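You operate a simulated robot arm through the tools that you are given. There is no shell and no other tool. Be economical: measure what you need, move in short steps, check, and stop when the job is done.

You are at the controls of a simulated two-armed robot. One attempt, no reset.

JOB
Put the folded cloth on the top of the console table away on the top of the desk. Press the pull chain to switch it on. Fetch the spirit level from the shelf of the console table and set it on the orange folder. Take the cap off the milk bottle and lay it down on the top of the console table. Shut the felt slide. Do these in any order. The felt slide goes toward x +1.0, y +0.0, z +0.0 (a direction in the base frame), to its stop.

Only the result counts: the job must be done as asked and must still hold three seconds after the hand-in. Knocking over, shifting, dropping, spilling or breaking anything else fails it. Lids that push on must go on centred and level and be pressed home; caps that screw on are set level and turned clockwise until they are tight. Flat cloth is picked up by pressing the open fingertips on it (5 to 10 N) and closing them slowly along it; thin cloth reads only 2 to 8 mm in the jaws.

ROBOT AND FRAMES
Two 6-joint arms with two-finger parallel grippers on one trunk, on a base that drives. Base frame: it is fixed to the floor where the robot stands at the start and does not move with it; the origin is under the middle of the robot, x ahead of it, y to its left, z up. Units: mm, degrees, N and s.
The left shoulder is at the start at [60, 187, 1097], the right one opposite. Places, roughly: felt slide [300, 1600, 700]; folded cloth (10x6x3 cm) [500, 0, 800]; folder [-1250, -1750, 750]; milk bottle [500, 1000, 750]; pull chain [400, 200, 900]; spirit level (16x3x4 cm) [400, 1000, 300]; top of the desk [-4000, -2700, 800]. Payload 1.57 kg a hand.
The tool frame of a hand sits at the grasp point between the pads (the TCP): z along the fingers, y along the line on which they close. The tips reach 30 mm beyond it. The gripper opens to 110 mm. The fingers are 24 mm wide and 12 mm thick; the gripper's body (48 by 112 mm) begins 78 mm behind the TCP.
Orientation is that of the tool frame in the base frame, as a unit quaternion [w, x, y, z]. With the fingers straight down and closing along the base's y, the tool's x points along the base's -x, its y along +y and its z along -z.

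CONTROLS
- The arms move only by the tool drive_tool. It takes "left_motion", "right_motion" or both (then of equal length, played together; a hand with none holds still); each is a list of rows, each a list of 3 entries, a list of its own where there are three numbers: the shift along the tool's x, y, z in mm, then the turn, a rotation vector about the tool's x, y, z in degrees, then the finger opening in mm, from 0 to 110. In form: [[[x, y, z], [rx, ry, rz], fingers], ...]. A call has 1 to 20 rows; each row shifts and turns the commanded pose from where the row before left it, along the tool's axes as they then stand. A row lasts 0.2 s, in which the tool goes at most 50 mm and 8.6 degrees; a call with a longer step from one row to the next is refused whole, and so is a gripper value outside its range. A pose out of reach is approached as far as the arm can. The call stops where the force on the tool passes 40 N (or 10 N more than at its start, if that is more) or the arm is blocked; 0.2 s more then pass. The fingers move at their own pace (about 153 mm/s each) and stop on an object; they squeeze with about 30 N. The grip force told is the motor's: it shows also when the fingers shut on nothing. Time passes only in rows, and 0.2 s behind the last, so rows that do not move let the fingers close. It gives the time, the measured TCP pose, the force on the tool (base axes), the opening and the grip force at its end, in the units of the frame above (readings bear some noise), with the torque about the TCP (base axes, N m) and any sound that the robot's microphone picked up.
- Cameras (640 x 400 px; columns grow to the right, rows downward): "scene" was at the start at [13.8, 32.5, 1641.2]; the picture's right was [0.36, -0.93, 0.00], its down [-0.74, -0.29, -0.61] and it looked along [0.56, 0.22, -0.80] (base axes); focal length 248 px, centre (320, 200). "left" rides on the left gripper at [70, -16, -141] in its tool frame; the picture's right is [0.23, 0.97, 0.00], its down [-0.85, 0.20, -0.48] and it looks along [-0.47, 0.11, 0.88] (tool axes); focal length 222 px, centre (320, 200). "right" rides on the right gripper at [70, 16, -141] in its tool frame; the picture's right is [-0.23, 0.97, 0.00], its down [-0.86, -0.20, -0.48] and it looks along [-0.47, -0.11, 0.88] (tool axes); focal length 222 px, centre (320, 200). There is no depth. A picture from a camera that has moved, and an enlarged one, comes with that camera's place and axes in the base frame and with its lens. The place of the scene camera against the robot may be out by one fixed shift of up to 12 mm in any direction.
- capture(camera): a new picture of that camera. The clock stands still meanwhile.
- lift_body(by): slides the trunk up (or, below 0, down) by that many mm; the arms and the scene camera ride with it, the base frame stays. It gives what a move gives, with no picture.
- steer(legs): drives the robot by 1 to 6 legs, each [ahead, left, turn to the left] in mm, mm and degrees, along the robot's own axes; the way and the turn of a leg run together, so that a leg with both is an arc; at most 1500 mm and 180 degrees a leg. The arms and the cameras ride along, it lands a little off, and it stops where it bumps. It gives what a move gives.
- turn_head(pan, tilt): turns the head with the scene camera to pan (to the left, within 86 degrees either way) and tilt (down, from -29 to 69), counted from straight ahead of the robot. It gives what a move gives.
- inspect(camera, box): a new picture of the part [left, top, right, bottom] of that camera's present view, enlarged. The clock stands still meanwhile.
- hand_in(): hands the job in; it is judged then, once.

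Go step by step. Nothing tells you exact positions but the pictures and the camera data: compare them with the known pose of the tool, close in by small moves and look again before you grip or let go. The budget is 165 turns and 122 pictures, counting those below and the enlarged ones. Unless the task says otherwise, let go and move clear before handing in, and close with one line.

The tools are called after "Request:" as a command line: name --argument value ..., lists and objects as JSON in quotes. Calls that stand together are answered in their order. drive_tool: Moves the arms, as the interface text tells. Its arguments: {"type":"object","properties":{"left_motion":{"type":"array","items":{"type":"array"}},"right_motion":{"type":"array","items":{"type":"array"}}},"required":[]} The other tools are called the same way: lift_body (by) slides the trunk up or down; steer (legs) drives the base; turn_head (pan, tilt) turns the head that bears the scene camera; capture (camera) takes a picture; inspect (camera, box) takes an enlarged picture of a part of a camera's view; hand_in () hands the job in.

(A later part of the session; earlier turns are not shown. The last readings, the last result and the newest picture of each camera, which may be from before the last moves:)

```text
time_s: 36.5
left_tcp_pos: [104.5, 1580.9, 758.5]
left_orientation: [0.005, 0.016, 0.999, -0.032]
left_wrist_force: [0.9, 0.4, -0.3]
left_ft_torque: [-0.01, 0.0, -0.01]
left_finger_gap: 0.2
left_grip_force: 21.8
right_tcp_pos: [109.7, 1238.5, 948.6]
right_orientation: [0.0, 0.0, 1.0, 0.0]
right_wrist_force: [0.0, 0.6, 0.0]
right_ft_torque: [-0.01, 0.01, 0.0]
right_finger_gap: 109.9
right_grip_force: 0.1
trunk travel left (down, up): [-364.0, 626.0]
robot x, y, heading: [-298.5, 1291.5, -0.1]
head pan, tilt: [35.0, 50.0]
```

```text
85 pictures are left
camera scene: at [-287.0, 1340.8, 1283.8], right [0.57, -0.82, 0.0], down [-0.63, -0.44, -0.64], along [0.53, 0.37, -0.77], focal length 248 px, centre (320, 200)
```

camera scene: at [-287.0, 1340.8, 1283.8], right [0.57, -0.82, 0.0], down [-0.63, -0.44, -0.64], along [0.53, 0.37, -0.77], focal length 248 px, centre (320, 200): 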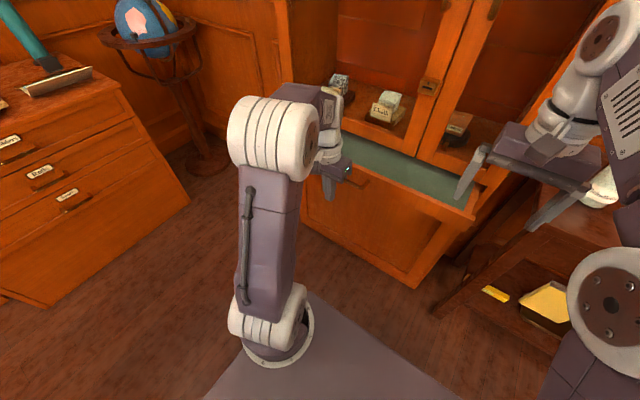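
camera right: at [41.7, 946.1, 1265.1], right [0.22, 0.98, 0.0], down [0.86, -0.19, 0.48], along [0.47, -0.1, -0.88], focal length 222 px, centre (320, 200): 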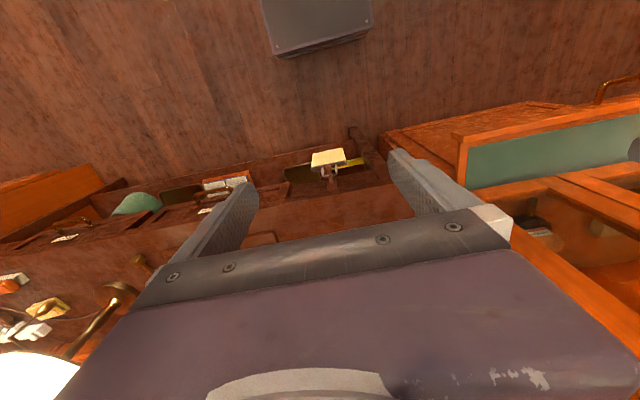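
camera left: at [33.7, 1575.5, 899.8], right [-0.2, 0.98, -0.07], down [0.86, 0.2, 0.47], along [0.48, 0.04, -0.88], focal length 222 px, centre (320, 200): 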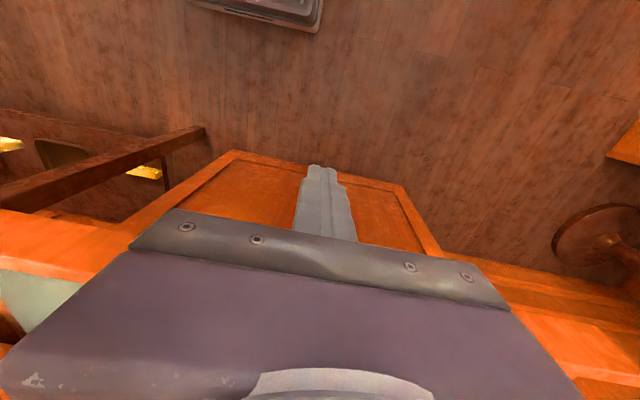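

I zoom in to check the handle against the fingertip.

Request:
inspect --camera "scene" --box '[290, 110, 490, 260]'

```text
2.67 times, centred on (390, 185) of scene
camera zoom: at [-287.0, 1340.8, 1283.8], right [0.57, -0.82, 0.0], down [-0.63, -0.44, -0.64], along [0.53, 0.37, -0.77], focal length 661 px, centre (133, 240)
```

zoom: 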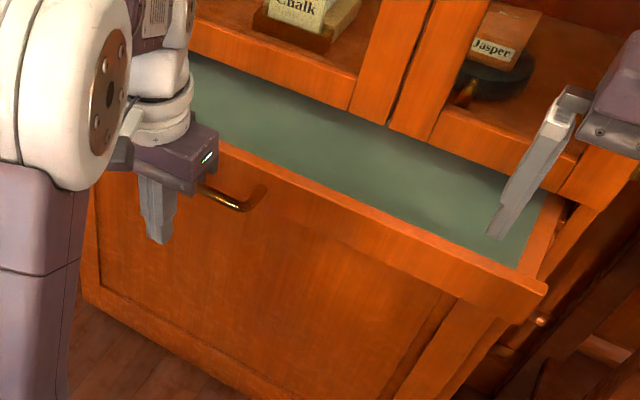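

The handle bar is at about z 745. I lower the fingertips a bit more, pull the right hand back, and drive up to just short of the handle.

Request:
drive_tool --left_motion '[[[0, 0, 6], [0, 0, 0], 0], [[0, 0, 6], [0, 0, 0], 0], [[0, 0, 4], [0, 0, 0], 0]]' --right_motion '[[[40, 0, -10], [0, 0, 0], 110], [[40, 0, -10], [0, 0, 0], 110], [[30, 0, -10], [0, 0, 0], 110]]'

Request:
steer --legs '[[65, 0, 0]]'

Request:
inspect --camera "scene" --box '[290, 110, 490, 260]'

```text
time_s: 37.3
left_tcp_pos: [104.4, 1578.3, 742.1]
left_orientation: [0.006, 0.015, 0.999, -0.032]
left_wrist_force: [0.5, -0.2, 0.1]
left_ft_torque: [-0.02, -0.03, 0.01]
left_finger_gap: 0.1
left_grip_force: 21.9
right_tcp_pos: [-1.2, 1239.7, 978.4]
right_orientation: [-0.001, 0.001, 1.0, 0.0]
right_wrist_force: [0.3, -0.2, -1.0]
right_ft_torque: [0.01, -0.01, -0.02]
right_finger_gap: 110.0
right_grip_force: 0.1
trunk travel left (down, up): [-364.0, 626.0]
robot x, y, heading: [-298.5, 1294.4, -0.1]
head pan, tilt: [35.0, 50.0]
```

```text
time_s: 38.3
left_tcp_pos: [171.7, 1578.3, 741.5]
left_orientation: [0.006, 0.015, 0.999, -0.032]
left_wrist_force: [-0.1, -0.5, 0.0]
left_ft_torque: [-0.01, 0.03, -0.01]
left_finger_gap: 0.4
left_grip_force: 21.7
right_tcp_pos: [67.5, 1239.5, 978.1]
right_orientation: [-0.001, 0.0, 1.0, 0.0]
right_wrist_force: [0.4, 0.6, -0.2]
right_ft_torque: [0.0, 0.03, -0.03]
right_finger_gap: 109.9
right_grip_force: 0.1
trunk travel left (down, up): [-364.0, 626.0]
robot x, y, heading: [-231.5, 1289.9, -0.1]
head pan, tilt: [35.0, 50.0]
```

```text
2.67 times, centred on (390, 185) of scene
camera zoom: at [-219.1, 1340.7, 1283.7], right [0.57, -0.82, 0.0], down [-0.63, -0.44, -0.64], along [0.53, 0.37, -0.77], focal length 661 px, centre (133, 240)
```

zoom: 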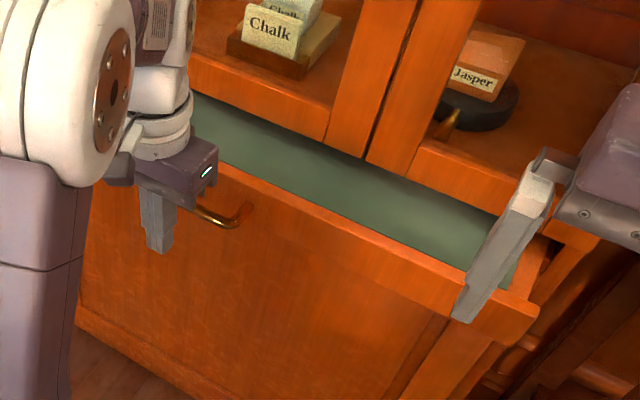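

Fingers are just short of the handle. I push +x with the arm in small steps.

Request:
drive_tool --left_motion '[[[-8, 0, 0], [0, 0, 0], 0], [[-8, 0, 0], [0, 0, 0], 0], [[-8, 0, 0], [0, 0, 0], 0], [[-8, 0, 0], [0, 0, 0], 0], [[-8, 0, 0], [0, 0, 0], 0], [[-8, 0, 0], [0, 0, 0], 0], [[-8, 0, 0], [0, 0, 0], 0], [[-8, 0, 0], [0, 0, 0], 0], [[-8, 0, 0], [0, 0, 0], 0], [[-8, 0, 0], [0, 0, 0], 0]]'

Request:
inspect --camera "scene" --box '[290, 110, 490, 260]'

```text
time_s: 40.5
left_tcp_pos: [252.5, 1575.1, 742.6]
left_orientation: [0.006, 0.016, 0.999, -0.032]
left_wrist_force: [0.2, 0.6, 0.3]
left_ft_torque: [0.05, 0.01, -0.03]
left_finger_gap: 0.0
left_grip_force: 21.5
right_tcp_pos: [66.4, 1239.1, 979.3]
right_orientation: [0.001, 0.001, 1.0, 0.0]
right_wrist_force: [1.0, 0.6, 0.5]
right_ft_torque: [0.01, -0.03, 0.01]
right_finger_gap: 109.9
right_grip_force: 0.0
trunk travel left (down, up): [-364.0, 626.0]
robot x, y, heading: [-228.9, 1293.9, 0.0]
head pan, tilt: [35.0, 50.0]
```

```text
2.67 times, centred on (390, 185) of scene
camera zoom: at [-220.4, 1340.8, 1283.8], right [0.57, -0.82, 0.0], down [-0.63, -0.44, -0.64], along [0.53, 0.37, -0.77], focal length 661 px, centre (133, 240)
```

zoom: 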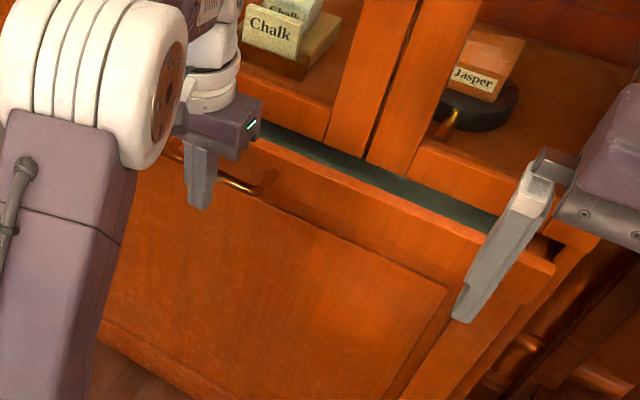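

The slide moves freely. I keep pushing until it meets the stop.

Request:
drive_tool --left_motion '[[[-6, 0, 0], [0, 0, 0], 0], [[-6, 0, 0], [0, 0, 0], 0], [[-6, 0, 0], [0, 0, 0], 0], [[-6, 0, 0], [0, 0, 0], 0], [[-6, 0, 0], [0, 0, 0], 0], [[-6, 0, 0], [0, 0, 0], 0], [[-6, 0, 0], [0, 0, 0], 0], [[-6, 0, 0], [0, 0, 0], 0], [[-6, 0, 0], [0, 0, 0], 0], [[-6, 0, 0], [0, 0, 0], 0]]'

Request:
inspect --camera "scene" --box '[290, 110, 490, 260]'

```text
time_s: 42.4
left_tcp_pos: [293.2, 1574.3, 743.3]
left_orientation: [-0.005, 0.014, 0.999, -0.035]
left_wrist_force: [-15.2, 0.7, 7.8]
left_ft_torque: [0.18, -0.2, 0.2]
left_finger_gap: 0.0
left_grip_force: 21.3
right_tcp_pos: [65.1, 1239.1, 979.8]
right_orientation: [0.002, 0.0, 1.0, 0.0]
right_wrist_force: [-0.3, -0.4, -1.0]
right_ft_torque: [-0.01, -0.01, -0.01]
right_finger_gap: 110.0
right_grip_force: 0.1
trunk travel left (down, up): [-364.0, 626.0]
robot x, y, heading: [-229.2, 1287.8, 0.2]
head pan, tilt: [35.0, 50.0]
stopped in row 9 (left hand): the force on the tool passed its limit (the readings are from after the stop); the commanded pose is now the measured one
```

```text
2.67 times, centred on (390, 185) of scene
camera zoom: at [-224.5, 1339.4, 1284.2], right [0.57, -0.82, 0.0], down [-0.63, -0.44, -0.64], along [0.53, 0.37, -0.76], focal length 661 px, centre (133, 240)
```

zoom: 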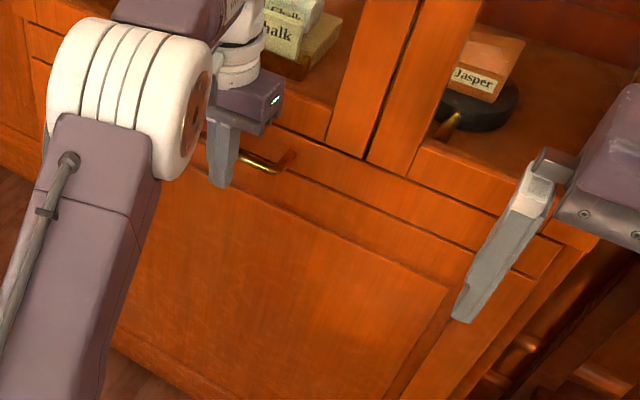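

The felt is fully in and the push met a hard stop. I back off and check the front.

Request:
drive_tool --left_motion '[[[10, 0, 0], [0, 0, 0], 0], [[30, 0, 0], [0, 0, 0], 0], [[40, 0, 0], [0, 0, 0], 0], [[40, 0, 0], [0, 0, 0], 0]]'

Request:
inspect --camera "scene" --box '[290, 110, 490, 260]'

```text
time_s: 43.4
left_tcp_pos: [176.7, 1576.8, 744.4]
left_orientation: [-0.003, 0.015, 0.999, -0.034]
left_wrist_force: [-1.0, -0.1, -0.7]
left_ft_torque: [-0.01, -0.02, -0.01]
left_finger_gap: 0.0
left_grip_force: 21.3
right_tcp_pos: [65.6, 1239.7, 979.4]
right_orientation: [0.002, 0.0, 1.0, -0.001]
right_wrist_force: [-0.4, 1.3, -0.7]
right_ft_torque: [-0.03, 0.01, -0.04]
right_finger_gap: 109.7
right_grip_force: 0.1
trunk travel left (down, up): [-364.0, 626.0]
robot x, y, heading: [-226.0, 1289.6, 0.2]
head pan, tilt: [35.0, 50.0]
```

```text
2.67 times, centred on (390, 185) of scene
camera zoom: at [-222.3, 1340.5, 1283.8], right [0.57, -0.82, 0.0], down [-0.63, -0.44, -0.64], along [0.53, 0.37, -0.77], focal length 661 px, centre (133, 240)
```

zoom: 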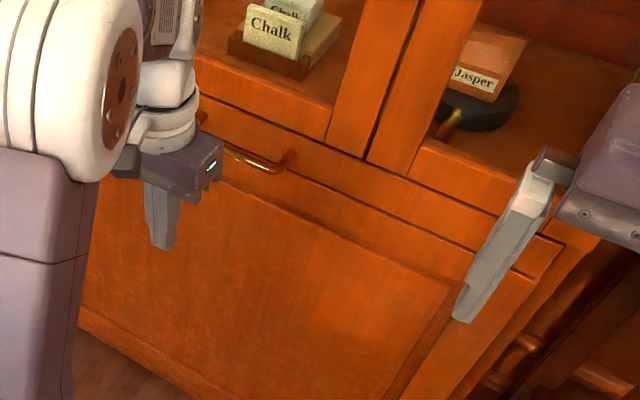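

The felt slide is shut flush. Next is the bottle: I raise the trunk, back up slightly and drive to face it, at about (415, 1025).

Request:
lift_body --by 200

Request:
steer --legs '[[-70, 0, 0], [0, -270, 0]]'

Request:
turn_head --pan 0 --tilt 45

Request:
capture --camera "scene"

Request:
capture --camera "right"

```text
time_s: 45.6
left_tcp_pos: [177.4, 1577.7, 944.0]
left_orientation: [-0.004, 0.015, 0.999, -0.034]
left_wrist_force: [-0.2, 0.5, -0.2]
left_ft_torque: [0.0, -0.03, 0.02]
left_finger_gap: 0.1
left_grip_force: 21.1
right_tcp_pos: [66.9, 1239.8, 1178.5]
right_orientation: [0.0, 0.0, 1.0, -0.001]
right_wrist_force: [-0.7, -0.4, -0.9]
right_ft_torque: [0.02, 0.01, -0.02]
right_finger_gap: 110.0
right_grip_force: 0.1
trunk travel left (down, up): [-564.0, 426.0]
robot x, y, heading: [-230.3, 1289.7, 0.4]
head pan, tilt: [35.0, 50.0]
```

```text
time_s: 48.1
left_tcp_pos: [106.5, 1305.8, 943.4]
left_orientation: [-0.004, 0.014, 0.999, -0.034]
left_wrist_force: [-0.7, -0.1, 0.9]
left_ft_torque: [0.03, 0.0, 0.03]
left_finger_gap: 0.0
left_grip_force: 21.3
right_tcp_pos: [-3.4, 967.5, 1177.7]
right_orientation: [0.0, -0.002, 1.0, 0.001]
right_wrist_force: [0.1, -0.6, 1.7]
right_ft_torque: [0.0, 0.0, -0.01]
right_finger_gap: 110.0
right_grip_force: 0.0
trunk travel left (down, up): [-564.0, 426.0]
robot x, y, heading: [-299.1, 1015.5, 0.2]
head pan, tilt: [35.0, 50.0]
```

```text
time_s: 49.2
left_tcp_pos: [105.4, 1306.1, 943.1]
left_orientation: [-0.004, 0.013, 0.999, -0.034]
left_wrist_force: [-0.2, 0.0, -0.1]
left_ft_torque: [-0.01, 0.02, -0.01]
left_finger_gap: 0.1
left_grip_force: 21.7
right_tcp_pos: [-4.0, 966.4, 1177.9]
right_orientation: [0.0, -0.002, 1.0, 0.0]
right_wrist_force: [0.0, 0.1, 0.0]
right_ft_torque: [0.0, 0.01, 0.02]
right_finger_gap: 109.7
right_grip_force: 0.1
trunk travel left (down, up): [-564.0, 426.0]
robot x, y, heading: [-300.5, 1017.6, 0.2]
head pan, tilt: [0.0, 45.0]
```

```text
79 pictures are left
camera scene: at [-272.7, 1023.5, 1490.7], right [0.01, -1.0, 0.0], down [-0.71, 0.0, -0.71], along [0.71, 0.0, -0.71], focal length 248 px, centre (320, 200)
```

scene: 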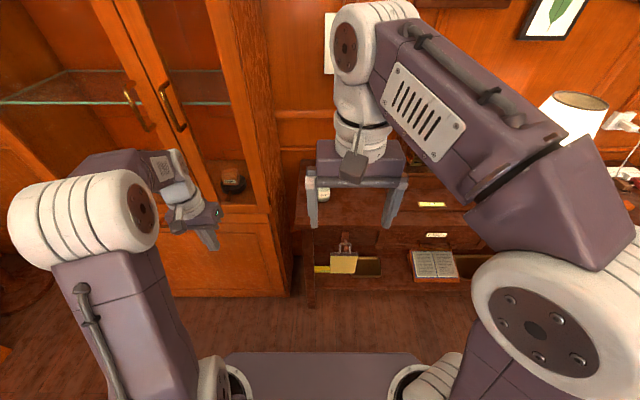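

```text
78 pictures are left
camera right: at [-72.2, 983.8, 1320.6], right [0.22, 0.97, 0.0], down [0.86, -0.2, 0.48], along [0.47, -0.11, -0.88], focal length 222 px, centre (320, 200)
```

right: 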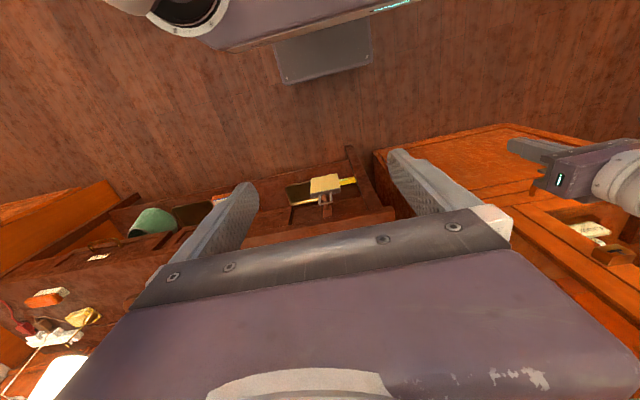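

I reposition so the bottle lies in the left hand's range and look at the cap from above with the left wrist camera.

Request:
lift_body --by 170

Request:
steer --legs '[[0, -210, 0], [170, 0, 0]]'

Request:
drive_tool --left_motion '[[[0, 0, 0], [0, 0, 0], 40], [[0, 0, 0], [0, 0, 0], 80], [[0, 0, 0], [0, 0, 0], 80]]'

Request:
capture --camera "left"

Request:
capture --camera "scene"

```text
time_s: 51.1
left_tcp_pos: [106.9, 1305.6, 1113.4]
left_orientation: [-0.004, 0.014, 0.999, -0.034]
left_wrist_force: [-0.3, -0.9, 0.2]
left_ft_torque: [0.02, 0.0, -0.03]
left_finger_gap: 0.0
left_grip_force: 21.9
right_tcp_pos: [-3.2, 967.2, 1349.1]
right_orientation: [0.0, -0.002, 1.0, 0.0]
right_wrist_force: [-0.1, -0.6, 0.3]
right_ft_torque: [0.0, 0.01, -0.02]
right_finger_gap: 110.0
right_grip_force: 0.0
trunk travel left (down, up): [-734.0, 256.0]
robot x, y, heading: [-296.6, 1016.9, 0.4]
head pan, tilt: [0.0, 45.0]
```

```text
time_s: 53.8
left_tcp_pos: [274.2, 1097.7, 1113.6]
left_orientation: [-0.004, 0.012, 0.999, -0.035]
left_wrist_force: [-0.1, -0.1, 0.8]
left_ft_torque: [-0.03, -0.04, -0.02]
left_finger_gap: 0.1
left_grip_force: 21.1
right_tcp_pos: [164.3, 760.2, 1349.8]
right_orientation: [0.001, -0.003, 1.0, 0.001]
right_wrist_force: [-0.3, 0.1, 1.0]
right_ft_torque: [0.0, -0.02, -0.01]
right_finger_gap: 110.0
right_grip_force: 0.0
trunk travel left (down, up): [-734.0, 256.0]
robot x, y, heading: [-126.2, 807.2, 0.1]
head pan, tilt: [0.0, 45.0]
```

```text
time_s: 54.6
left_tcp_pos: [276.8, 1097.4, 1113.6]
left_orientation: [-0.004, 0.012, 0.999, -0.034]
left_wrist_force: [0.0, 0.2, 0.4]
left_ft_torque: [-0.02, 0.0, 0.02]
left_finger_gap: 80.0
left_grip_force: 0.1
right_tcp_pos: [168.5, 760.1, 1348.8]
right_orientation: [0.0, -0.003, 1.0, 0.0]
right_wrist_force: [-0.9, -0.6, 0.0]
right_ft_torque: [-0.01, 0.01, -0.03]
right_finger_gap: 109.9
right_grip_force: 0.0
trunk travel left (down, up): [-734.0, 256.0]
robot x, y, heading: [-127.3, 806.3, 0.2]
head pan, tilt: [0.0, 45.0]
```

```text
77 pictures are left
camera left: at [208.4, 1093.4, 1255.7], right [-0.2, 0.98, -0.07], down [0.86, 0.21, 0.46], along [0.46, 0.04, -0.89], focal length 222 px, centre (320, 200)
```

left: 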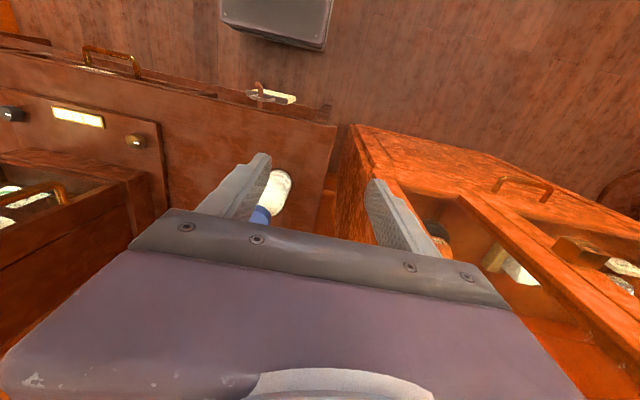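

```text
76 pictures are left
camera scene: at [-100.6, 814.6, 1660.7], right [0.01, -1.0, 0.0], down [-0.71, 0.0, -0.71], along [0.71, 0.0, -0.71], focal length 248 px, centre (320, 200)
```

scene: 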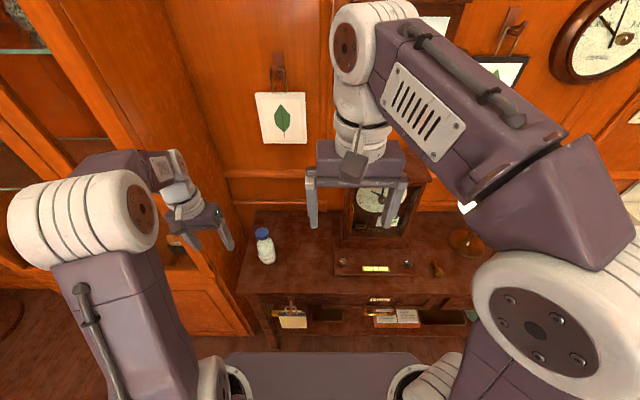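

The bottle is at about (410, 1019), with its top near z 965. I zoom in on it.

Request:
inspect --camera "scene" --box '[230, 210, 310, 270]'

Request:
inspect --camera "scene" --box '[230, 200, 450, 340]'

```text
6.67 times, centred on (270, 240) of scene
camera zoom: at [-100.6, 814.6, 1660.7], right [0.01, -1.0, 0.0], down [-0.71, 0.0, -0.71], along [0.71, 0.0, -0.71], focal length 1652 px, centre (653, -67)
```

zoom: 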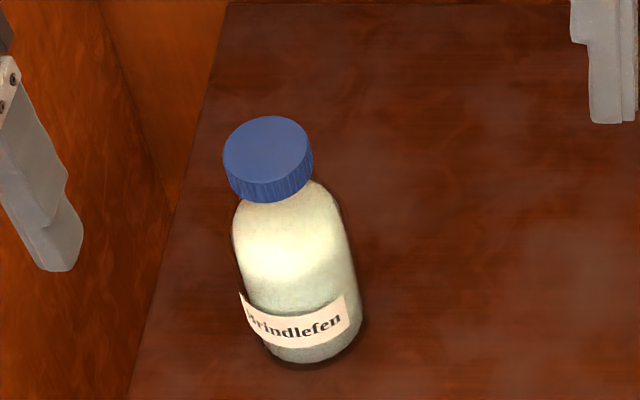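

```text
2.86 times, centred on (340, 270) of scene
camera zoom: at [-100.6, 814.6, 1660.7], right [0.01, -1.0, 0.0], down [-0.71, 0.0, -0.71], along [0.71, 0.0, -0.71], focal length 708 px, centre (263, 0)
```

zoom: 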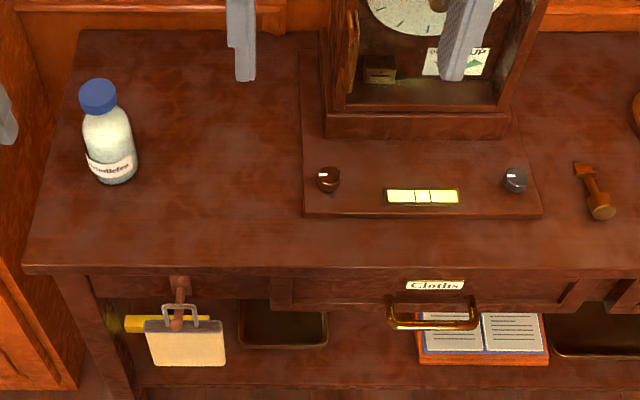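

It is a ridged screw cap, about 45 mm across, on a 64 mm bottle. I'll hold the bottle low with the right hand tilted forward and unscrew from above with the left. I back off, centre on the bottle, and tilt the right hand.

Request:
steer --legs '[[-150, 0, 0], [0, 215, 0]]'

Request:
lift_body --by -150

Request:
drive_tool --right_motion '[[[0, 0, 20], [0, 0, 0], 100], [[0, 0, 40], [0, -8.5, 0], 100], [[0, 0, 40], [0, -8.5, 0], 100], [[10, 0, 30], [0, -8.5, 0], 100], [[20, 0, 20], [0, -8.5, 0], 100], [[20, 0, 15], [0, -8.5, 0], 100], [[20, 0, 15], [0, -8.5, 0], 100], [[20, 0, 10], [0, -8.5, 0], 100]]'

Request:
capture --camera "scene"

```text
time_s: 57.2
left_tcp_pos: [123.4, 1315.9, 1114.3]
left_orientation: [-0.004, 0.012, 0.999, -0.034]
left_wrist_force: [0.3, -0.6, 0.0]
left_ft_torque: [0.0, 0.01, 0.01]
left_finger_gap: 79.9
left_grip_force: 0.0
right_tcp_pos: [14.0, 976.4, 1348.7]
right_orientation: [0.001, -0.003, 1.0, 0.001]
right_wrist_force: [0.9, 0.1, -0.3]
right_ft_torque: [-0.02, 0.0, 0.02]
right_finger_gap: 109.9
right_grip_force: 0.1
trunk travel left (down, up): [-734.0, 256.0]
robot x, y, heading: [-280.7, 1023.9, 0.6]
head pan, tilt: [0.0, 45.0]
```

```text
time_s: 59.0
left_tcp_pos: [123.2, 1315.7, 962.2]
left_orientation: [-0.003, 0.012, 0.999, -0.035]
left_wrist_force: [0.7, -0.4, -0.1]
left_ft_torque: [0.0, -0.02, -0.02]
left_finger_gap: 80.0
left_grip_force: 0.0
right_tcp_pos: [14.3, 978.0, 1199.1]
right_orientation: [0.001, -0.004, 1.0, 0.0]
right_wrist_force: [-0.2, 0.4, -0.3]
right_ft_torque: [-0.04, 0.02, -0.02]
right_finger_gap: 110.0
right_grip_force: 0.1
trunk travel left (down, up): [-584.0, 406.0]
robot x, y, heading: [-281.1, 1025.8, 0.3]
head pan, tilt: [0.0, 45.0]
```

```text
time_s: 60.8
left_tcp_pos: [122.4, 1317.8, 962.2]
left_orientation: [-0.004, 0.012, 0.999, -0.034]
left_wrist_force: [-0.3, 1.0, 0.3]
left_ft_torque: [-0.03, -0.03, 0.01]
left_finger_gap: 80.0
left_grip_force: 0.1
right_tcp_pos: [12.4, 1052.0, 999.2]
right_orientation: [0.497, -0.004, 0.868, 0.0]
right_wrist_force: [0.2, -0.9, 0.2]
right_ft_torque: [0.02, 0.0, -0.02]
right_finger_gap: 100.0
right_grip_force: 0.0
right hand out of reach, approached as far as the arm can: row 5, 6, 7, 8
trunk travel left (down, up): [-584.0, 406.0]
robot x, y, heading: [-283.0, 1024.5, 0.4]
head pan, tilt: [0.0, 45.0]
```

```text
73 pictures are left
camera scene: at [-255.3, 1034.9, 1510.7], right [0.01, -1.0, 0.0], down [-0.71, -0.01, -0.71], along [0.71, 0.0, -0.71], focal length 248 px, centre (320, 200)
```

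scene: 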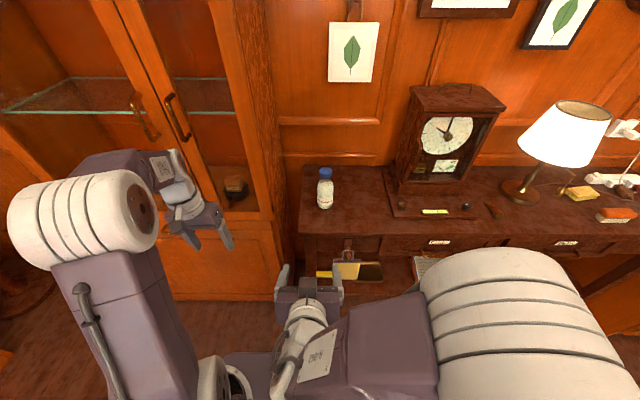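

The right hand can point forward at the centre. I extend it forward and down to test the reach for the holding pose.

Request:
drive_tool --right_motion '[[[-15, 0, 26], [0, 0, 0], 100], [[-15, 0, 26], [0, 0, 0], 100], [[-15, 0, 26], [0, 0, 0], 100], [[-15, 0, 26], [0, 0, 0], 100], [[22, 0, 12], [0, 0, 0], 100], [[22, 0, 12], [0, 0, 0], 100], [[22, 0, 12], [0, 0, 0], 100], [[22, 0, 12], [0, 0, 0], 100]]'

Request:
capture --camera "right"

```text
time_s: 62.6
left_tcp_pos: [122.5, 1317.0, 962.4]
left_orientation: [-0.004, 0.013, 0.999, -0.035]
left_wrist_force: [0.7, -0.6, 0.2]
left_ft_torque: [-0.02, 0.01, -0.02]
left_finger_gap: 80.0
left_grip_force: 0.0
right_tcp_pos: [132.0, 1054.7, 900.3]
right_orientation: [0.495, -0.003, 0.869, -0.001]
right_wrist_force: [0.1, 0.4, 0.0]
right_ft_torque: [-0.02, 0.0, -0.01]
right_finger_gap: 100.0
right_grip_force: 0.0
right hand out of reach, approached as far as the arm can: row 8
trunk travel left (down, up): [-584.0, 406.0]
robot x, y, heading: [-278.1, 1027.2, 0.5]
head pan, tilt: [0.0, 45.0]
```

```text
72 pictures are left
camera right: at [-24.2, 1069.4, 914.0], right [0.11, 0.98, 0.19], down [0.03, -0.2, 0.98], along [0.99, -0.1, -0.05], focal length 222 px, centre (320, 200)
```

right: 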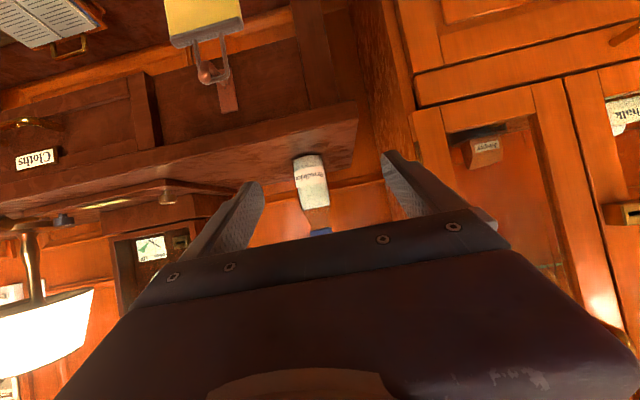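

The bottle shows between the right fingers. Now I test the left hand's reach above the same spot, 105 mm higher than the right TCP.

Request:
drive_tool --left_motion '[[[0, 0, -30], [0, 0, 0], 80], [[0, 0, -30], [0, 0, 0], 80], [[0, -40, 0], [0, 0, 0], 80], [[0, -40, 0], [0, 0, 0], 80], [[0, -40, 0], [0, 0, 0], 80], [[0, -40, 0], [0, 0, 0], 80], [[0, -40, 0], [0, 0, 0], 80], [[-5, -40, 0], [0, 0, 0], 80], [[-5, -23, 0], [0, 0, 0], 80]]'

Request:
capture --camera "scene"

Request:
capture --camera "left"

```text
time_s: 64.6
left_tcp_pos: [129.0, 1057.5, 1042.5]
left_orientation: [-0.005, 0.012, 0.999, -0.034]
left_wrist_force: [-0.1, -0.4, 0.7]
left_ft_torque: [0.03, 0.02, -0.01]
left_finger_gap: 80.0
left_grip_force: 0.1
right_tcp_pos: [131.9, 1052.7, 901.7]
right_orientation: [0.495, -0.003, 0.869, -0.001]
right_wrist_force: [0.2, -1.0, -0.8]
right_ft_torque: [0.02, 0.0, 0.0]
right_finger_gap: 100.0
right_grip_force: 0.0
trunk travel left (down, up): [-584.0, 406.0]
robot x, y, heading: [-281.3, 1024.8, 0.5]
head pan, tilt: [0.0, 45.0]
```

```text
71 pictures are left
camera scene: at [-254.4, 1032.6, 1510.7], right [0.01, -1.0, 0.0], down [-0.71, 0.0, -0.71], along [0.71, 0.0, -0.71], focal length 248 px, centre (320, 200)
```

scene: 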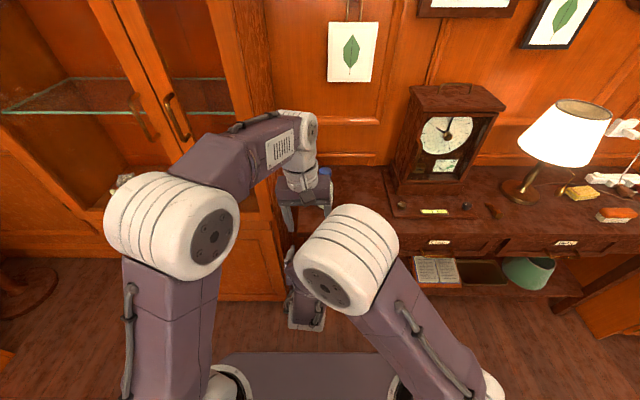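

```text
70 pictures are left
camera left: at [59.8, 1052.5, 1185.4], right [-0.2, 0.98, -0.06], down [0.86, 0.21, 0.46], along [0.46, 0.04, -0.89], focal length 222 px, centre (320, 200)
```

left: 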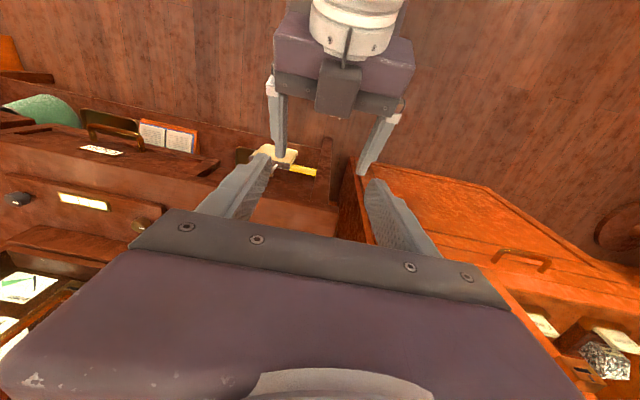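

Both reach, but the left forearm would run into the glass cabinet when I drive in. I'll swap roles: the left hand holds the bottle from the front and the right unscrews from above. First I bring both arms back.

Request:
drive_tool --left_motion '[[[0, 30, 0], [0, 0, 0], 90], [[0, 40, 0], [0, 0, 0], 100], [[0, 40, 0], [0, 0, 0], 100], [[0, 40, 0], [0, 0, 0], 100], [[0, 40, 0], [0, 0, 0], 100], [[0, 40, 0], [0, 0, 0], 100], [[0, 0, 0], [0, 0, 0], 100], [[0, 0, 0], [0, 0, 0], 100], [[0, 0, 0], [0, 0, 0], 100], [[0, 0, 0], [0, 0, 0], 100], [[0, 0, 0], [0, 0, 0], 100], [[0, 0, 0], [0, 0, 0], 100], [[0, 0, 0], [0, 0, 0], 100], [[0, 0, 0], [0, 0, 0], 100], [[0, 0, 0], [0, 0, 0], 100], [[0, 0, 0], [0, 0, 0], 100], [[0, 0, 0], [0, 0, 0], 100]]' --right_motion '[[[0, 0, 0], [0, 0, 0], 100], [[0, 0, 0], [0, 0, 0], 100], [[-22, 0, -12], [0, 0, 0], 100], [[-22, 0, -12], [0, 0, 0], 100], [[-22, 0, -12], [0, 0, 0], 100], [[-22, 0, -12], [0, 0, 0], 100], [[15, -20, -26], [0, 0, 0], 100], [[15, -20, -26], [0, 0, 0], 100], [[0, -20, -10], [0, 8.5, 0], 100], [[0, -20, -20], [0, 8.5, 0], 90], [[0, -20, -20], [0, 8.5, 0], 80], [[0, -20, -20], [0, 8.5, 0], 80], [[0, -20, -20], [0, 8.5, 0], 80], [[0, -20, -20], [0, 8.5, 0], 80], [[0, -20, -20], [0, 8.3, 0], 80], [[0, -20, -20], [0, 0, 0], 80], [[0, -20, -20], [0, 0, 0], 80]]'

Request:
capture --camera "scene"

```text
time_s: 68.2
left_tcp_pos: [130.9, 1287.3, 1027.3]
left_orientation: [-0.004, 0.012, 0.999, -0.034]
left_wrist_force: [-0.8, -0.7, -0.8]
left_ft_torque: [-0.04, 0.03, 0.01]
left_finger_gap: 99.8
left_grip_force: 0.0
right_tcp_pos: [23.1, 849.3, 1151.1]
right_orientation: [0.002, -0.003, 1.0, 0.0]
right_wrist_force: [-0.3, -0.6, -0.2]
right_ft_torque: [0.0, 0.0, 0.0]
right_finger_gap: 80.1
right_grip_force: 0.0
right hand out of reach, approached as far as the arm can: row 8, 12
trunk travel left (down, up): [-584.0, 406.0]
robot x, y, heading: [-280.0, 1030.1, 0.6]
head pan, tilt: [0.0, 45.0]
```

```text
69 pictures are left
camera scene: at [-254.5, 1032.7, 1510.7], right [0.01, -1.0, 0.0], down [-0.71, 0.0, -0.71], along [0.71, 0.0, -0.71], focal length 248 px, centre (320, 200)
```

scene: 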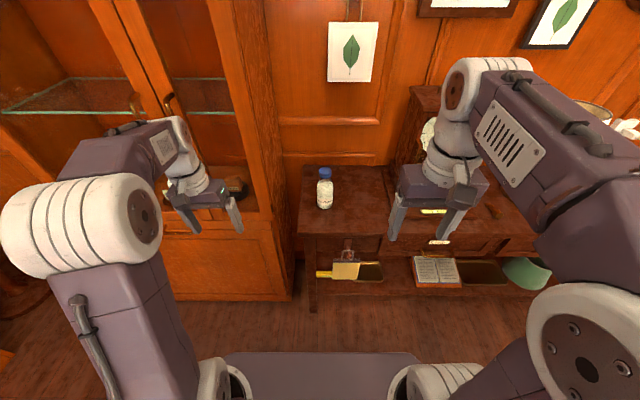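

Now I mirror the earlier right-hand motion with the left arm.

Request:
drive_tool --left_motion '[[[19, -34, -28], [0, 0, 0], 100], [[19, -34, -28], [0, 0, 0], 100], [[19, -34, -28], [0, 0, 0], 100], [[19, -34, -28], [0, 0, 0], 100], [[19, -34, -28], [0, 0, 0], 100], [[19, -34, -28], [0, 0, 0], 100], [[0, 0, 20], [0, 0, 0], 100], [[0, 0, 40], [0, -8.5, 0], 100], [[0, 0, 40], [0, -8.5, 0], 100], [[10, 0, 30], [0, -8.5, 0], 100], [[20, 0, 20], [0, -8.5, 0], 100], [[20, 0, 15], [0, -8.5, 0], 100], [[20, 0, 15], [0, -8.5, 0], 100], [[20, 0, 10], [0, -8.5, 0], 100]]'

Request:
capture --camera "scene"

```text
time_s: 71.2
left_tcp_pos: [37.2, 999.2, 1007.7]
left_orientation: [0.493, -0.006, 0.869, -0.033]
left_wrist_force: [0.7, -1.0, -0.3]
left_ft_torque: [0.05, 0.0, 0.03]
left_finger_gap: 100.3
left_grip_force: 0.0
left hand out of reach, approached as far as the arm can: row 10, 11, 12, 13, 14
right_tcp_pos: [22.0, 848.6, 1152.2]
right_orientation: [0.002, -0.004, 1.0, 0.001]
right_wrist_force: [-0.1, -0.4, 0.3]
right_ft_torque: [0.03, 0.0, -0.02]
right_finger_gap: 79.9
right_grip_force: 0.0
trunk travel left (down, up): [-584.0, 406.0]
robot x, y, heading: [-283.0, 1028.4, 0.6]
head pan, tilt: [0.0, 45.0]
```

```text
68 pictures are left
camera scene: at [-255.2, 1030.9, 1510.7], right [0.01, -1.0, 0.0], down [-0.71, 0.0, -0.71], along [0.71, 0.01, -0.71], focal length 248 px, centre (320, 200)
```

scene: 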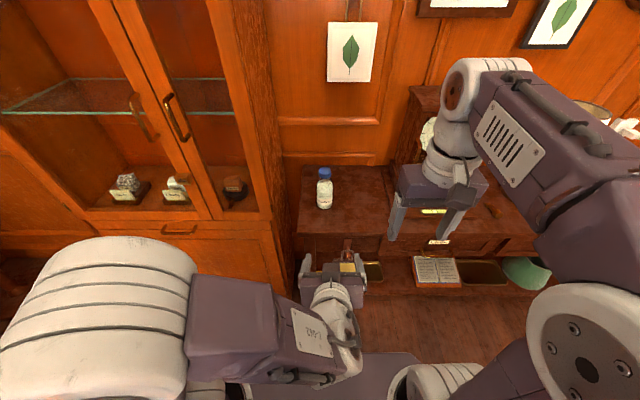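

Left mirrors nicely. I extend it forward and down as I did before.

Request:
drive_tool --left_motion '[[[-15.5, 0, 25.7], [0, 0, 0], 100], [[-15.5, 0, 25.7], [0, 0, 0], 100], [[-15.5, 0, 25.7], [0, 0, 0], 100], [[21.4, 0, 12.9], [0, 0, 0], 100], [[21.4, 0, 12.9], [0, 0, 0], 100], [[21.4, 0, 12.9], [0, 0, 0], 100], [[21.4, 0, 12.9], [0, 0, 0], 100]]'

Request:
lift_body --by -45

Request:
capture --camera "left"

```text
time_s: 72.8
left_tcp_pos: [130.5, 984.0, 916.4]
left_orientation: [0.491, -0.005, 0.87, -0.035]
left_wrist_force: [0.0, -0.2, -0.2]
left_ft_torque: [-0.03, -0.01, 0.04]
left_finger_gap: 99.9
left_grip_force: 0.1
left hand out of reach, approached as far as the arm can: row 7
right_tcp_pos: [24.2, 848.1, 1151.8]
right_orientation: [0.001, -0.004, 1.0, 0.0]
right_wrist_force: [0.8, 0.6, 0.4]
right_ft_torque: [0.0, 0.01, -0.01]
right_finger_gap: 80.0
right_grip_force: 0.0
trunk travel left (down, up): [-584.0, 406.0]
robot x, y, heading: [-281.0, 1025.2, 0.5]
head pan, tilt: [0.0, 45.0]
```

```text
time_s: 73.7
left_tcp_pos: [131.6, 983.5, 871.4]
left_orientation: [0.491, -0.007, 0.87, -0.033]
left_wrist_force: [-0.2, -0.4, 0.1]
left_ft_torque: [0.0, 0.02, 0.0]
left_finger_gap: 100.0
left_grip_force: 0.0
right_tcp_pos: [22.8, 848.8, 1106.6]
right_orientation: [0.002, -0.003, 1.0, 0.0]
right_wrist_force: [0.7, -0.3, -0.1]
right_ft_torque: [0.03, -0.04, 0.02]
right_finger_gap: 79.8
right_grip_force: 0.1
trunk travel left (down, up): [-539.0, 451.0]
robot x, y, heading: [-282.3, 1027.7, 0.3]
head pan, tilt: [0.0, 45.0]
```

```text
67 pictures are left
camera left: at [-26.3, 972.7, 886.8], right [-0.1, 0.96, -0.26], down [0.04, 0.26, 0.96], along [0.99, 0.08, -0.06], focal length 222 px, centre (320, 200)
```

left: 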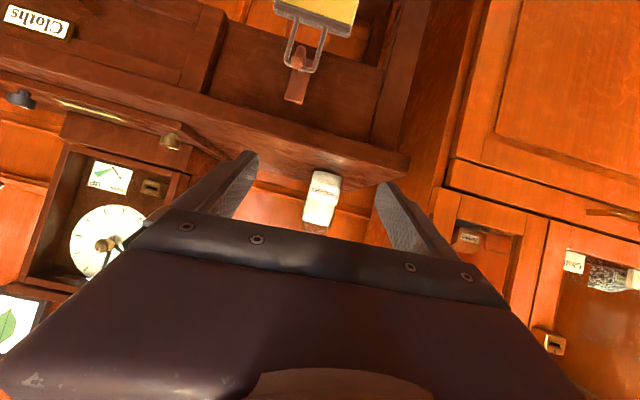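

The bottle is ahead at y≈1012 and the fingers are at y≈983. I shift 29 mm left and drive forward 200.

Request:
steer --legs '[[0, 29, 0], [200, 0, 0]]'

Request:
lift_body --by -12

Request:
capture --camera "left"

Request:
capture --camera "scene"

```text
time_s: 75.7
left_tcp_pos: [330.1, 1013.6, 871.9]
left_orientation: [0.491, -0.005, 0.87, -0.034]
left_wrist_force: [-0.6, -0.8, -0.3]
left_ft_torque: [-0.01, -0.01, 0.03]
left_finger_gap: 100.1
left_grip_force: 0.1
right_tcp_pos: [222.0, 878.2, 1108.1]
right_orientation: [0.001, -0.001, 1.0, -0.001]
right_wrist_force: [0.4, 0.0, 0.4]
right_ft_torque: [0.04, 0.02, -0.01]
right_finger_gap: 79.9
right_grip_force: 0.1
trunk travel left (down, up): [-539.0, 451.0]
robot x, y, heading: [-76.2, 1059.1, 0.1]
head pan, tilt: [0.0, 45.0]
```

```text
time_s: 76.3
left_tcp_pos: [329.8, 1011.6, 859.4]
left_orientation: [0.491, -0.005, 0.87, -0.034]
left_wrist_force: [-0.2, -0.2, 0.2]
left_ft_torque: [0.0, 0.01, 0.0]
left_finger_gap: 100.0
left_grip_force: 0.0
right_tcp_pos: [221.3, 879.0, 1095.3]
right_orientation: [0.002, -0.001, 1.0, -0.001]
right_wrist_force: [0.6, 0.2, 0.7]
right_ft_torque: [-0.01, 0.03, 0.02]
right_finger_gap: 80.0
right_grip_force: 0.0
trunk travel left (down, up): [-527.0, 463.0]
robot x, y, heading: [-82.7, 1055.3, 0.1]
head pan, tilt: [0.0, 45.0]
```

```text
66 pictures are left
camera left: at [173.6, 1001.6, 874.7], right [-0.09, 0.96, -0.26], down [0.04, 0.26, 0.96], along [0.99, 0.08, -0.06], focal length 222 px, centre (320, 200)
```

left: 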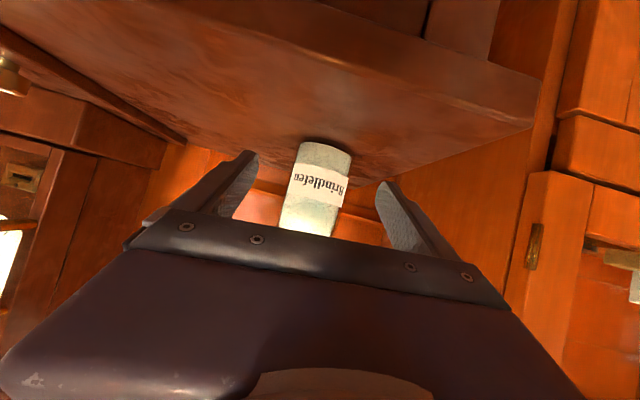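

```text
65 pictures are left
camera scene: at [-54.5, 1062.8, 1453.6], right [0.0, -1.0, 0.0], down [-0.71, 0.0, -0.71], along [0.71, 0.0, -0.71], focal length 248 px, centre (320, 200)
```

scene: 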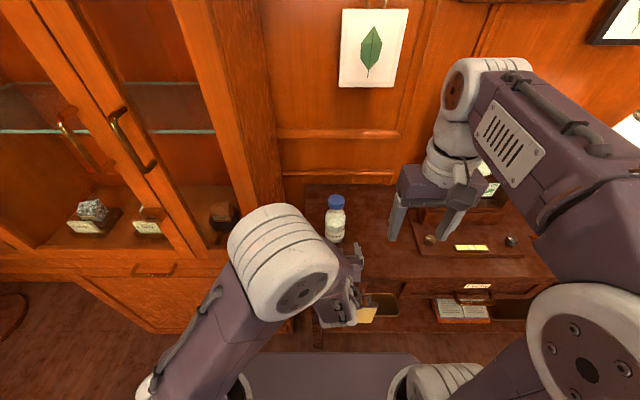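

Aligned; the bottle's axis is at about (422, 1016). I drive 85 mm forward so that the fingers flank it, then check.

Request:
steer --legs '[[84, 3, 0]]'

Request:
capture --camera "left"

Request:
inspect --camera "scene" --box '[280, 160, 480, 310]'

```text
time_s: 77.4
left_tcp_pos: [414.4, 1016.2, 860.0]
left_orientation: [0.49, -0.005, 0.871, -0.034]
left_wrist_force: [-0.2, 0.2, 0.3]
left_ft_torque: [0.01, 0.0, 0.0]
left_finger_gap: 99.8
left_grip_force: 0.0
right_tcp_pos: [305.9, 881.7, 1095.3]
right_orientation: [0.002, -0.002, 1.0, -0.001]
right_wrist_force: [0.3, 0.5, -0.2]
right_ft_torque: [0.01, 0.01, -0.05]
right_finger_gap: 80.0
right_grip_force: 0.1
trunk travel left (down, up): [-527.0, 463.0]
robot x, y, heading: [3.3, 1059.6, -0.0]
head pan, tilt: [0.0, 45.0]
```

```text
64 pictures are left
camera left: at [256.6, 1005.0, 874.6], right [-0.09, 0.96, -0.26], down [0.04, 0.26, 0.96], along [0.99, 0.08, -0.06], focal length 222 px, centre (320, 200)
```

left: 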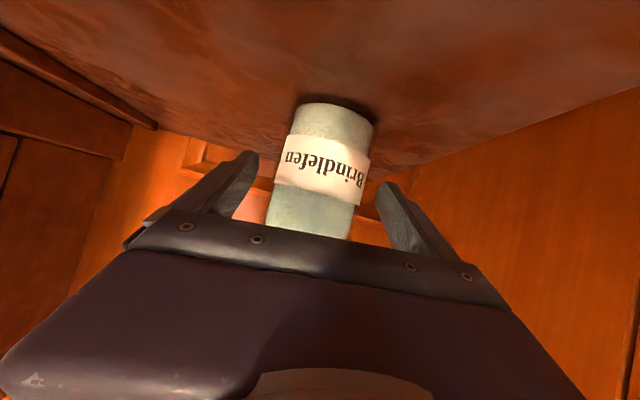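

```text
2.67 times, centred on (380, 235) of scene
camera zoom: at [28.9, 1066.1, 1453.7], right [0.0, -1.0, 0.0], down [-0.71, 0.0, -0.71], along [0.71, 0.0, -0.71], focal length 661 px, centre (160, 107)
```

zoom: 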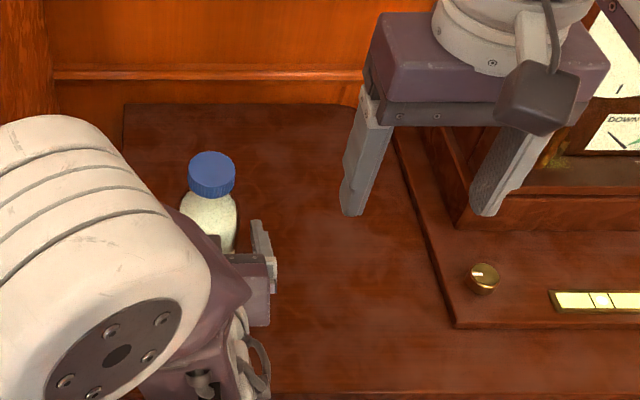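

The bottle axis is at x≈434. I advance 18 mm and close gently.

Request:
drive_tool --left_motion '[[[-4.7, 0, 7.7], [0, 0, 0], 100], [[-4.7, 0, 7.7], [0, 0, 0], 100], [[0, 0, 0], [0, 0, 0], 85], [[0, 0, 0], [0, 0, 0], 75], [[0, 0, 0], [0, 0, 0], 68], [[0, 0, 0], [0, 0, 0], 62], [[0, 0, 0], [0, 0, 0], 50], [[0, 0, 0], [0, 0, 0], 40], [[0, 0, 0], [0, 0, 0], 40]]'

Request:
inspect --camera "scene" --box '[280, 160, 480, 310]'

```text
time_s: 79.4
left_tcp_pos: [431.2, 1014.9, 859.2]
left_orientation: [0.491, -0.005, 0.87, -0.034]
left_wrist_force: [0.6, 2.1, 2.8]
left_ft_torque: [0.27, -0.02, -0.03]
left_finger_gap: 68.5
left_grip_force: 30.0
right_tcp_pos: [304.2, 881.2, 1095.4]
right_orientation: [0.002, -0.001, 1.0, 0.0]
right_wrist_force: [1.0, -0.4, 0.0]
right_ft_torque: [-0.01, -0.02, 0.02]
right_finger_gap: 80.1
right_grip_force: 0.2
trunk travel left (down, up): [-527.0, 463.0]
robot x, y, heading: [2.0, 1063.0, -0.0]
head pan, tilt: [0.0, 45.0]
```

```text
2.67 times, centred on (380, 235) of scene
camera zoom: at [27.4, 1066.4, 1453.7], right [0.0, -1.0, 0.0], down [-0.71, 0.0, -0.71], along [0.71, 0.0, -0.71], focal length 661 px, centre (160, 107)
```

zoom: 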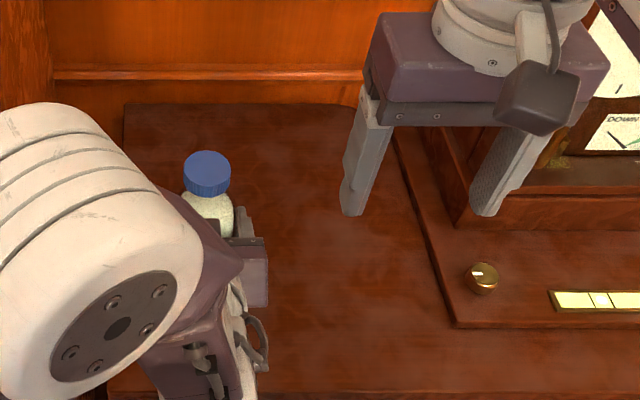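

The bottle is held at 68.5 mm. I bring the right hand over the cap at its current height and look.

Request:
drive_tool --left_motion '[[[0, 0, 0], [0, 0, 0], 40], [[0, 0, 0], [0, 0, 0], 40], [[0, 0, 0], [0, 0, 0], 40], [[0, 0, 0], [0, 0, 0], 40], [[0, 0, 0], [0, 0, 0], 40]]' --right_motion '[[[-26, 27, 0], [0, 0, 0], 80], [[-26, 27, 0], [0, 0, 0], 80], [[-26, 27, 0], [0, 0, 0], 80], [[-26, 27, 0], [0, 0, 0], 80], [[-26, 26, 0], [0, 0, 0], 80]]'

Request:
capture --camera "right"

Request:
inspect --camera "scene" --box '[260, 100, 460, 250]'

```text
time_s: 80.6
left_tcp_pos: [431.9, 1016.4, 859.3]
left_orientation: [0.492, -0.005, 0.87, -0.034]
left_wrist_force: [2.0, 2.3, 4.7]
left_ft_torque: [0.42, -0.08, -0.11]
left_finger_gap: 67.6
left_grip_force: 30.3
right_tcp_pos: [434.3, 1017.8, 1095.7]
right_orientation: [0.002, -0.001, 1.0, -0.001]
right_wrist_force: [0.5, 0.1, -0.1]
right_ft_torque: [-0.01, 0.02, 0.02]
right_finger_gap: 80.1
right_grip_force: 0.1
trunk travel left (down, up): [-527.0, 463.0]
robot x, y, heading: [4.2, 1060.5, 0.2]
head pan, tilt: [0.0, 45.0]
```

```text
61 pictures are left
camera right: at [365.0, 1033.4, 1237.0], right [0.22, 0.97, 0.0], down [0.85, -0.2, 0.48], along [0.47, -0.11, -0.88], focal length 222 px, centre (320, 200)
```

right: 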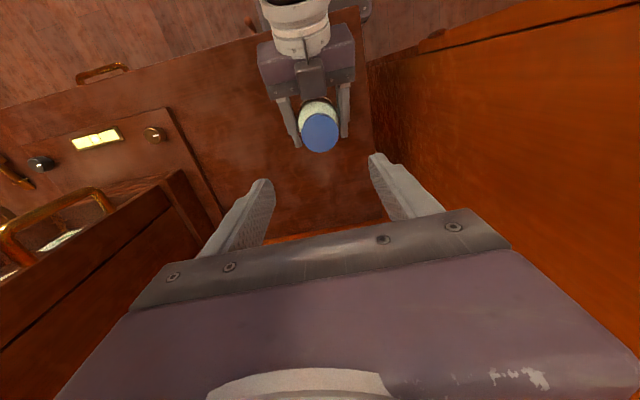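

```text
2.67 times, centred on (360, 175) of scene
camera zoom: at [27.3, 1067.3, 1453.8], right [0.0, -1.0, 0.0], down [-0.71, 0.0, -0.71], along [0.71, 0.0, -0.71], focal length 661 px, centre (213, 267)
```

zoom: 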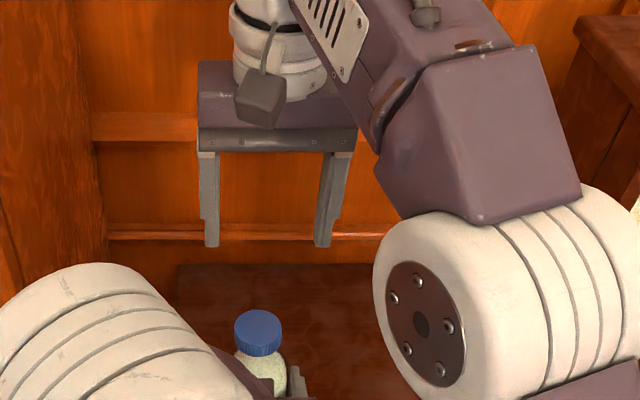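

Combining both views (corrected against the known fingertips), the cap top is near (413, 1021, 988). I shift and descend 45 mm, then recheck.

Request:
drive_tool --left_motion '[[[0, 0, 0], [0, 0, 0], 40], [[0, 0, 0], [0, 0, 0], 40], [[0, 0, 0], [0, 0, 0], 40]]' --right_motion '[[[11, 2, 0], [0, 0, 0], 80], [[10, 1, 20], [0, 0, 0], 80], [[0, 0, 25], [0, 0, 0], 80]]'

Request:
capture --camera "right"

Request:
inspect --camera "scene" --box '[260, 130, 420, 250]'

```text
time_s: 81.4
left_tcp_pos: [432.0, 1015.9, 859.6]
left_orientation: [0.492, -0.005, 0.87, -0.034]
left_wrist_force: [1.5, 2.5, 8.6]
left_ft_torque: [0.57, 0.0, -0.09]
left_finger_gap: 67.7
left_grip_force: 30.2
right_tcp_pos: [413.1, 1019.4, 1050.0]
right_orientation: [0.002, -0.002, 1.0, -0.001]
right_wrist_force: [0.0, 0.4, -1.0]
right_ft_torque: [0.0, 0.03, -0.01]
right_finger_gap: 79.9
right_grip_force: 0.0
trunk travel left (down, up): [-527.0, 463.0]
robot x, y, heading: [0.9, 1061.9, 0.4]
head pan, tilt: [0.0, 45.0]
```

```text
59 pictures are left
camera right: at [343.1, 1035.1, 1192.0], right [0.22, 0.97, 0.0], down [0.85, -0.2, 0.48], along [0.47, -0.11, -0.88], focal length 222 px, centre (320, 200)
```

right: 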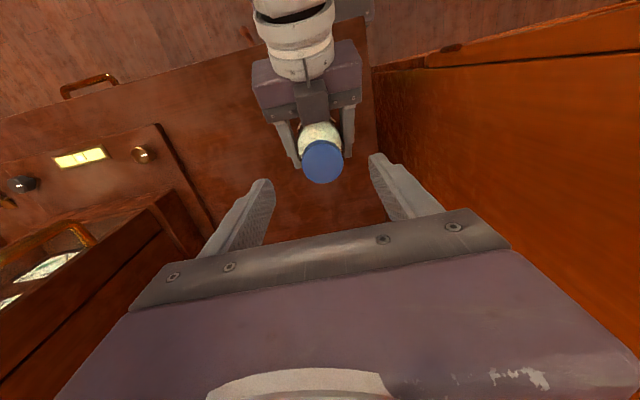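

```text
3.33 times, centred on (340, 190) of scene
camera zoom: at [26.9, 1066.7, 1453.8], right [0.0, -1.0, 0.0], down [-0.71, 0.0, -0.71], along [0.71, 0.0, -0.71], focal length 826 px, centre (253, 233)
```

zoom: 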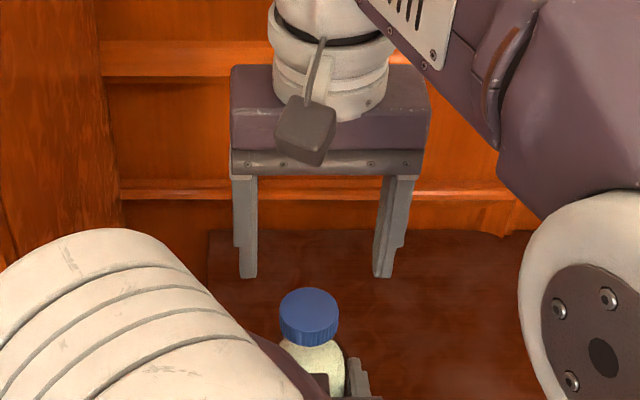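

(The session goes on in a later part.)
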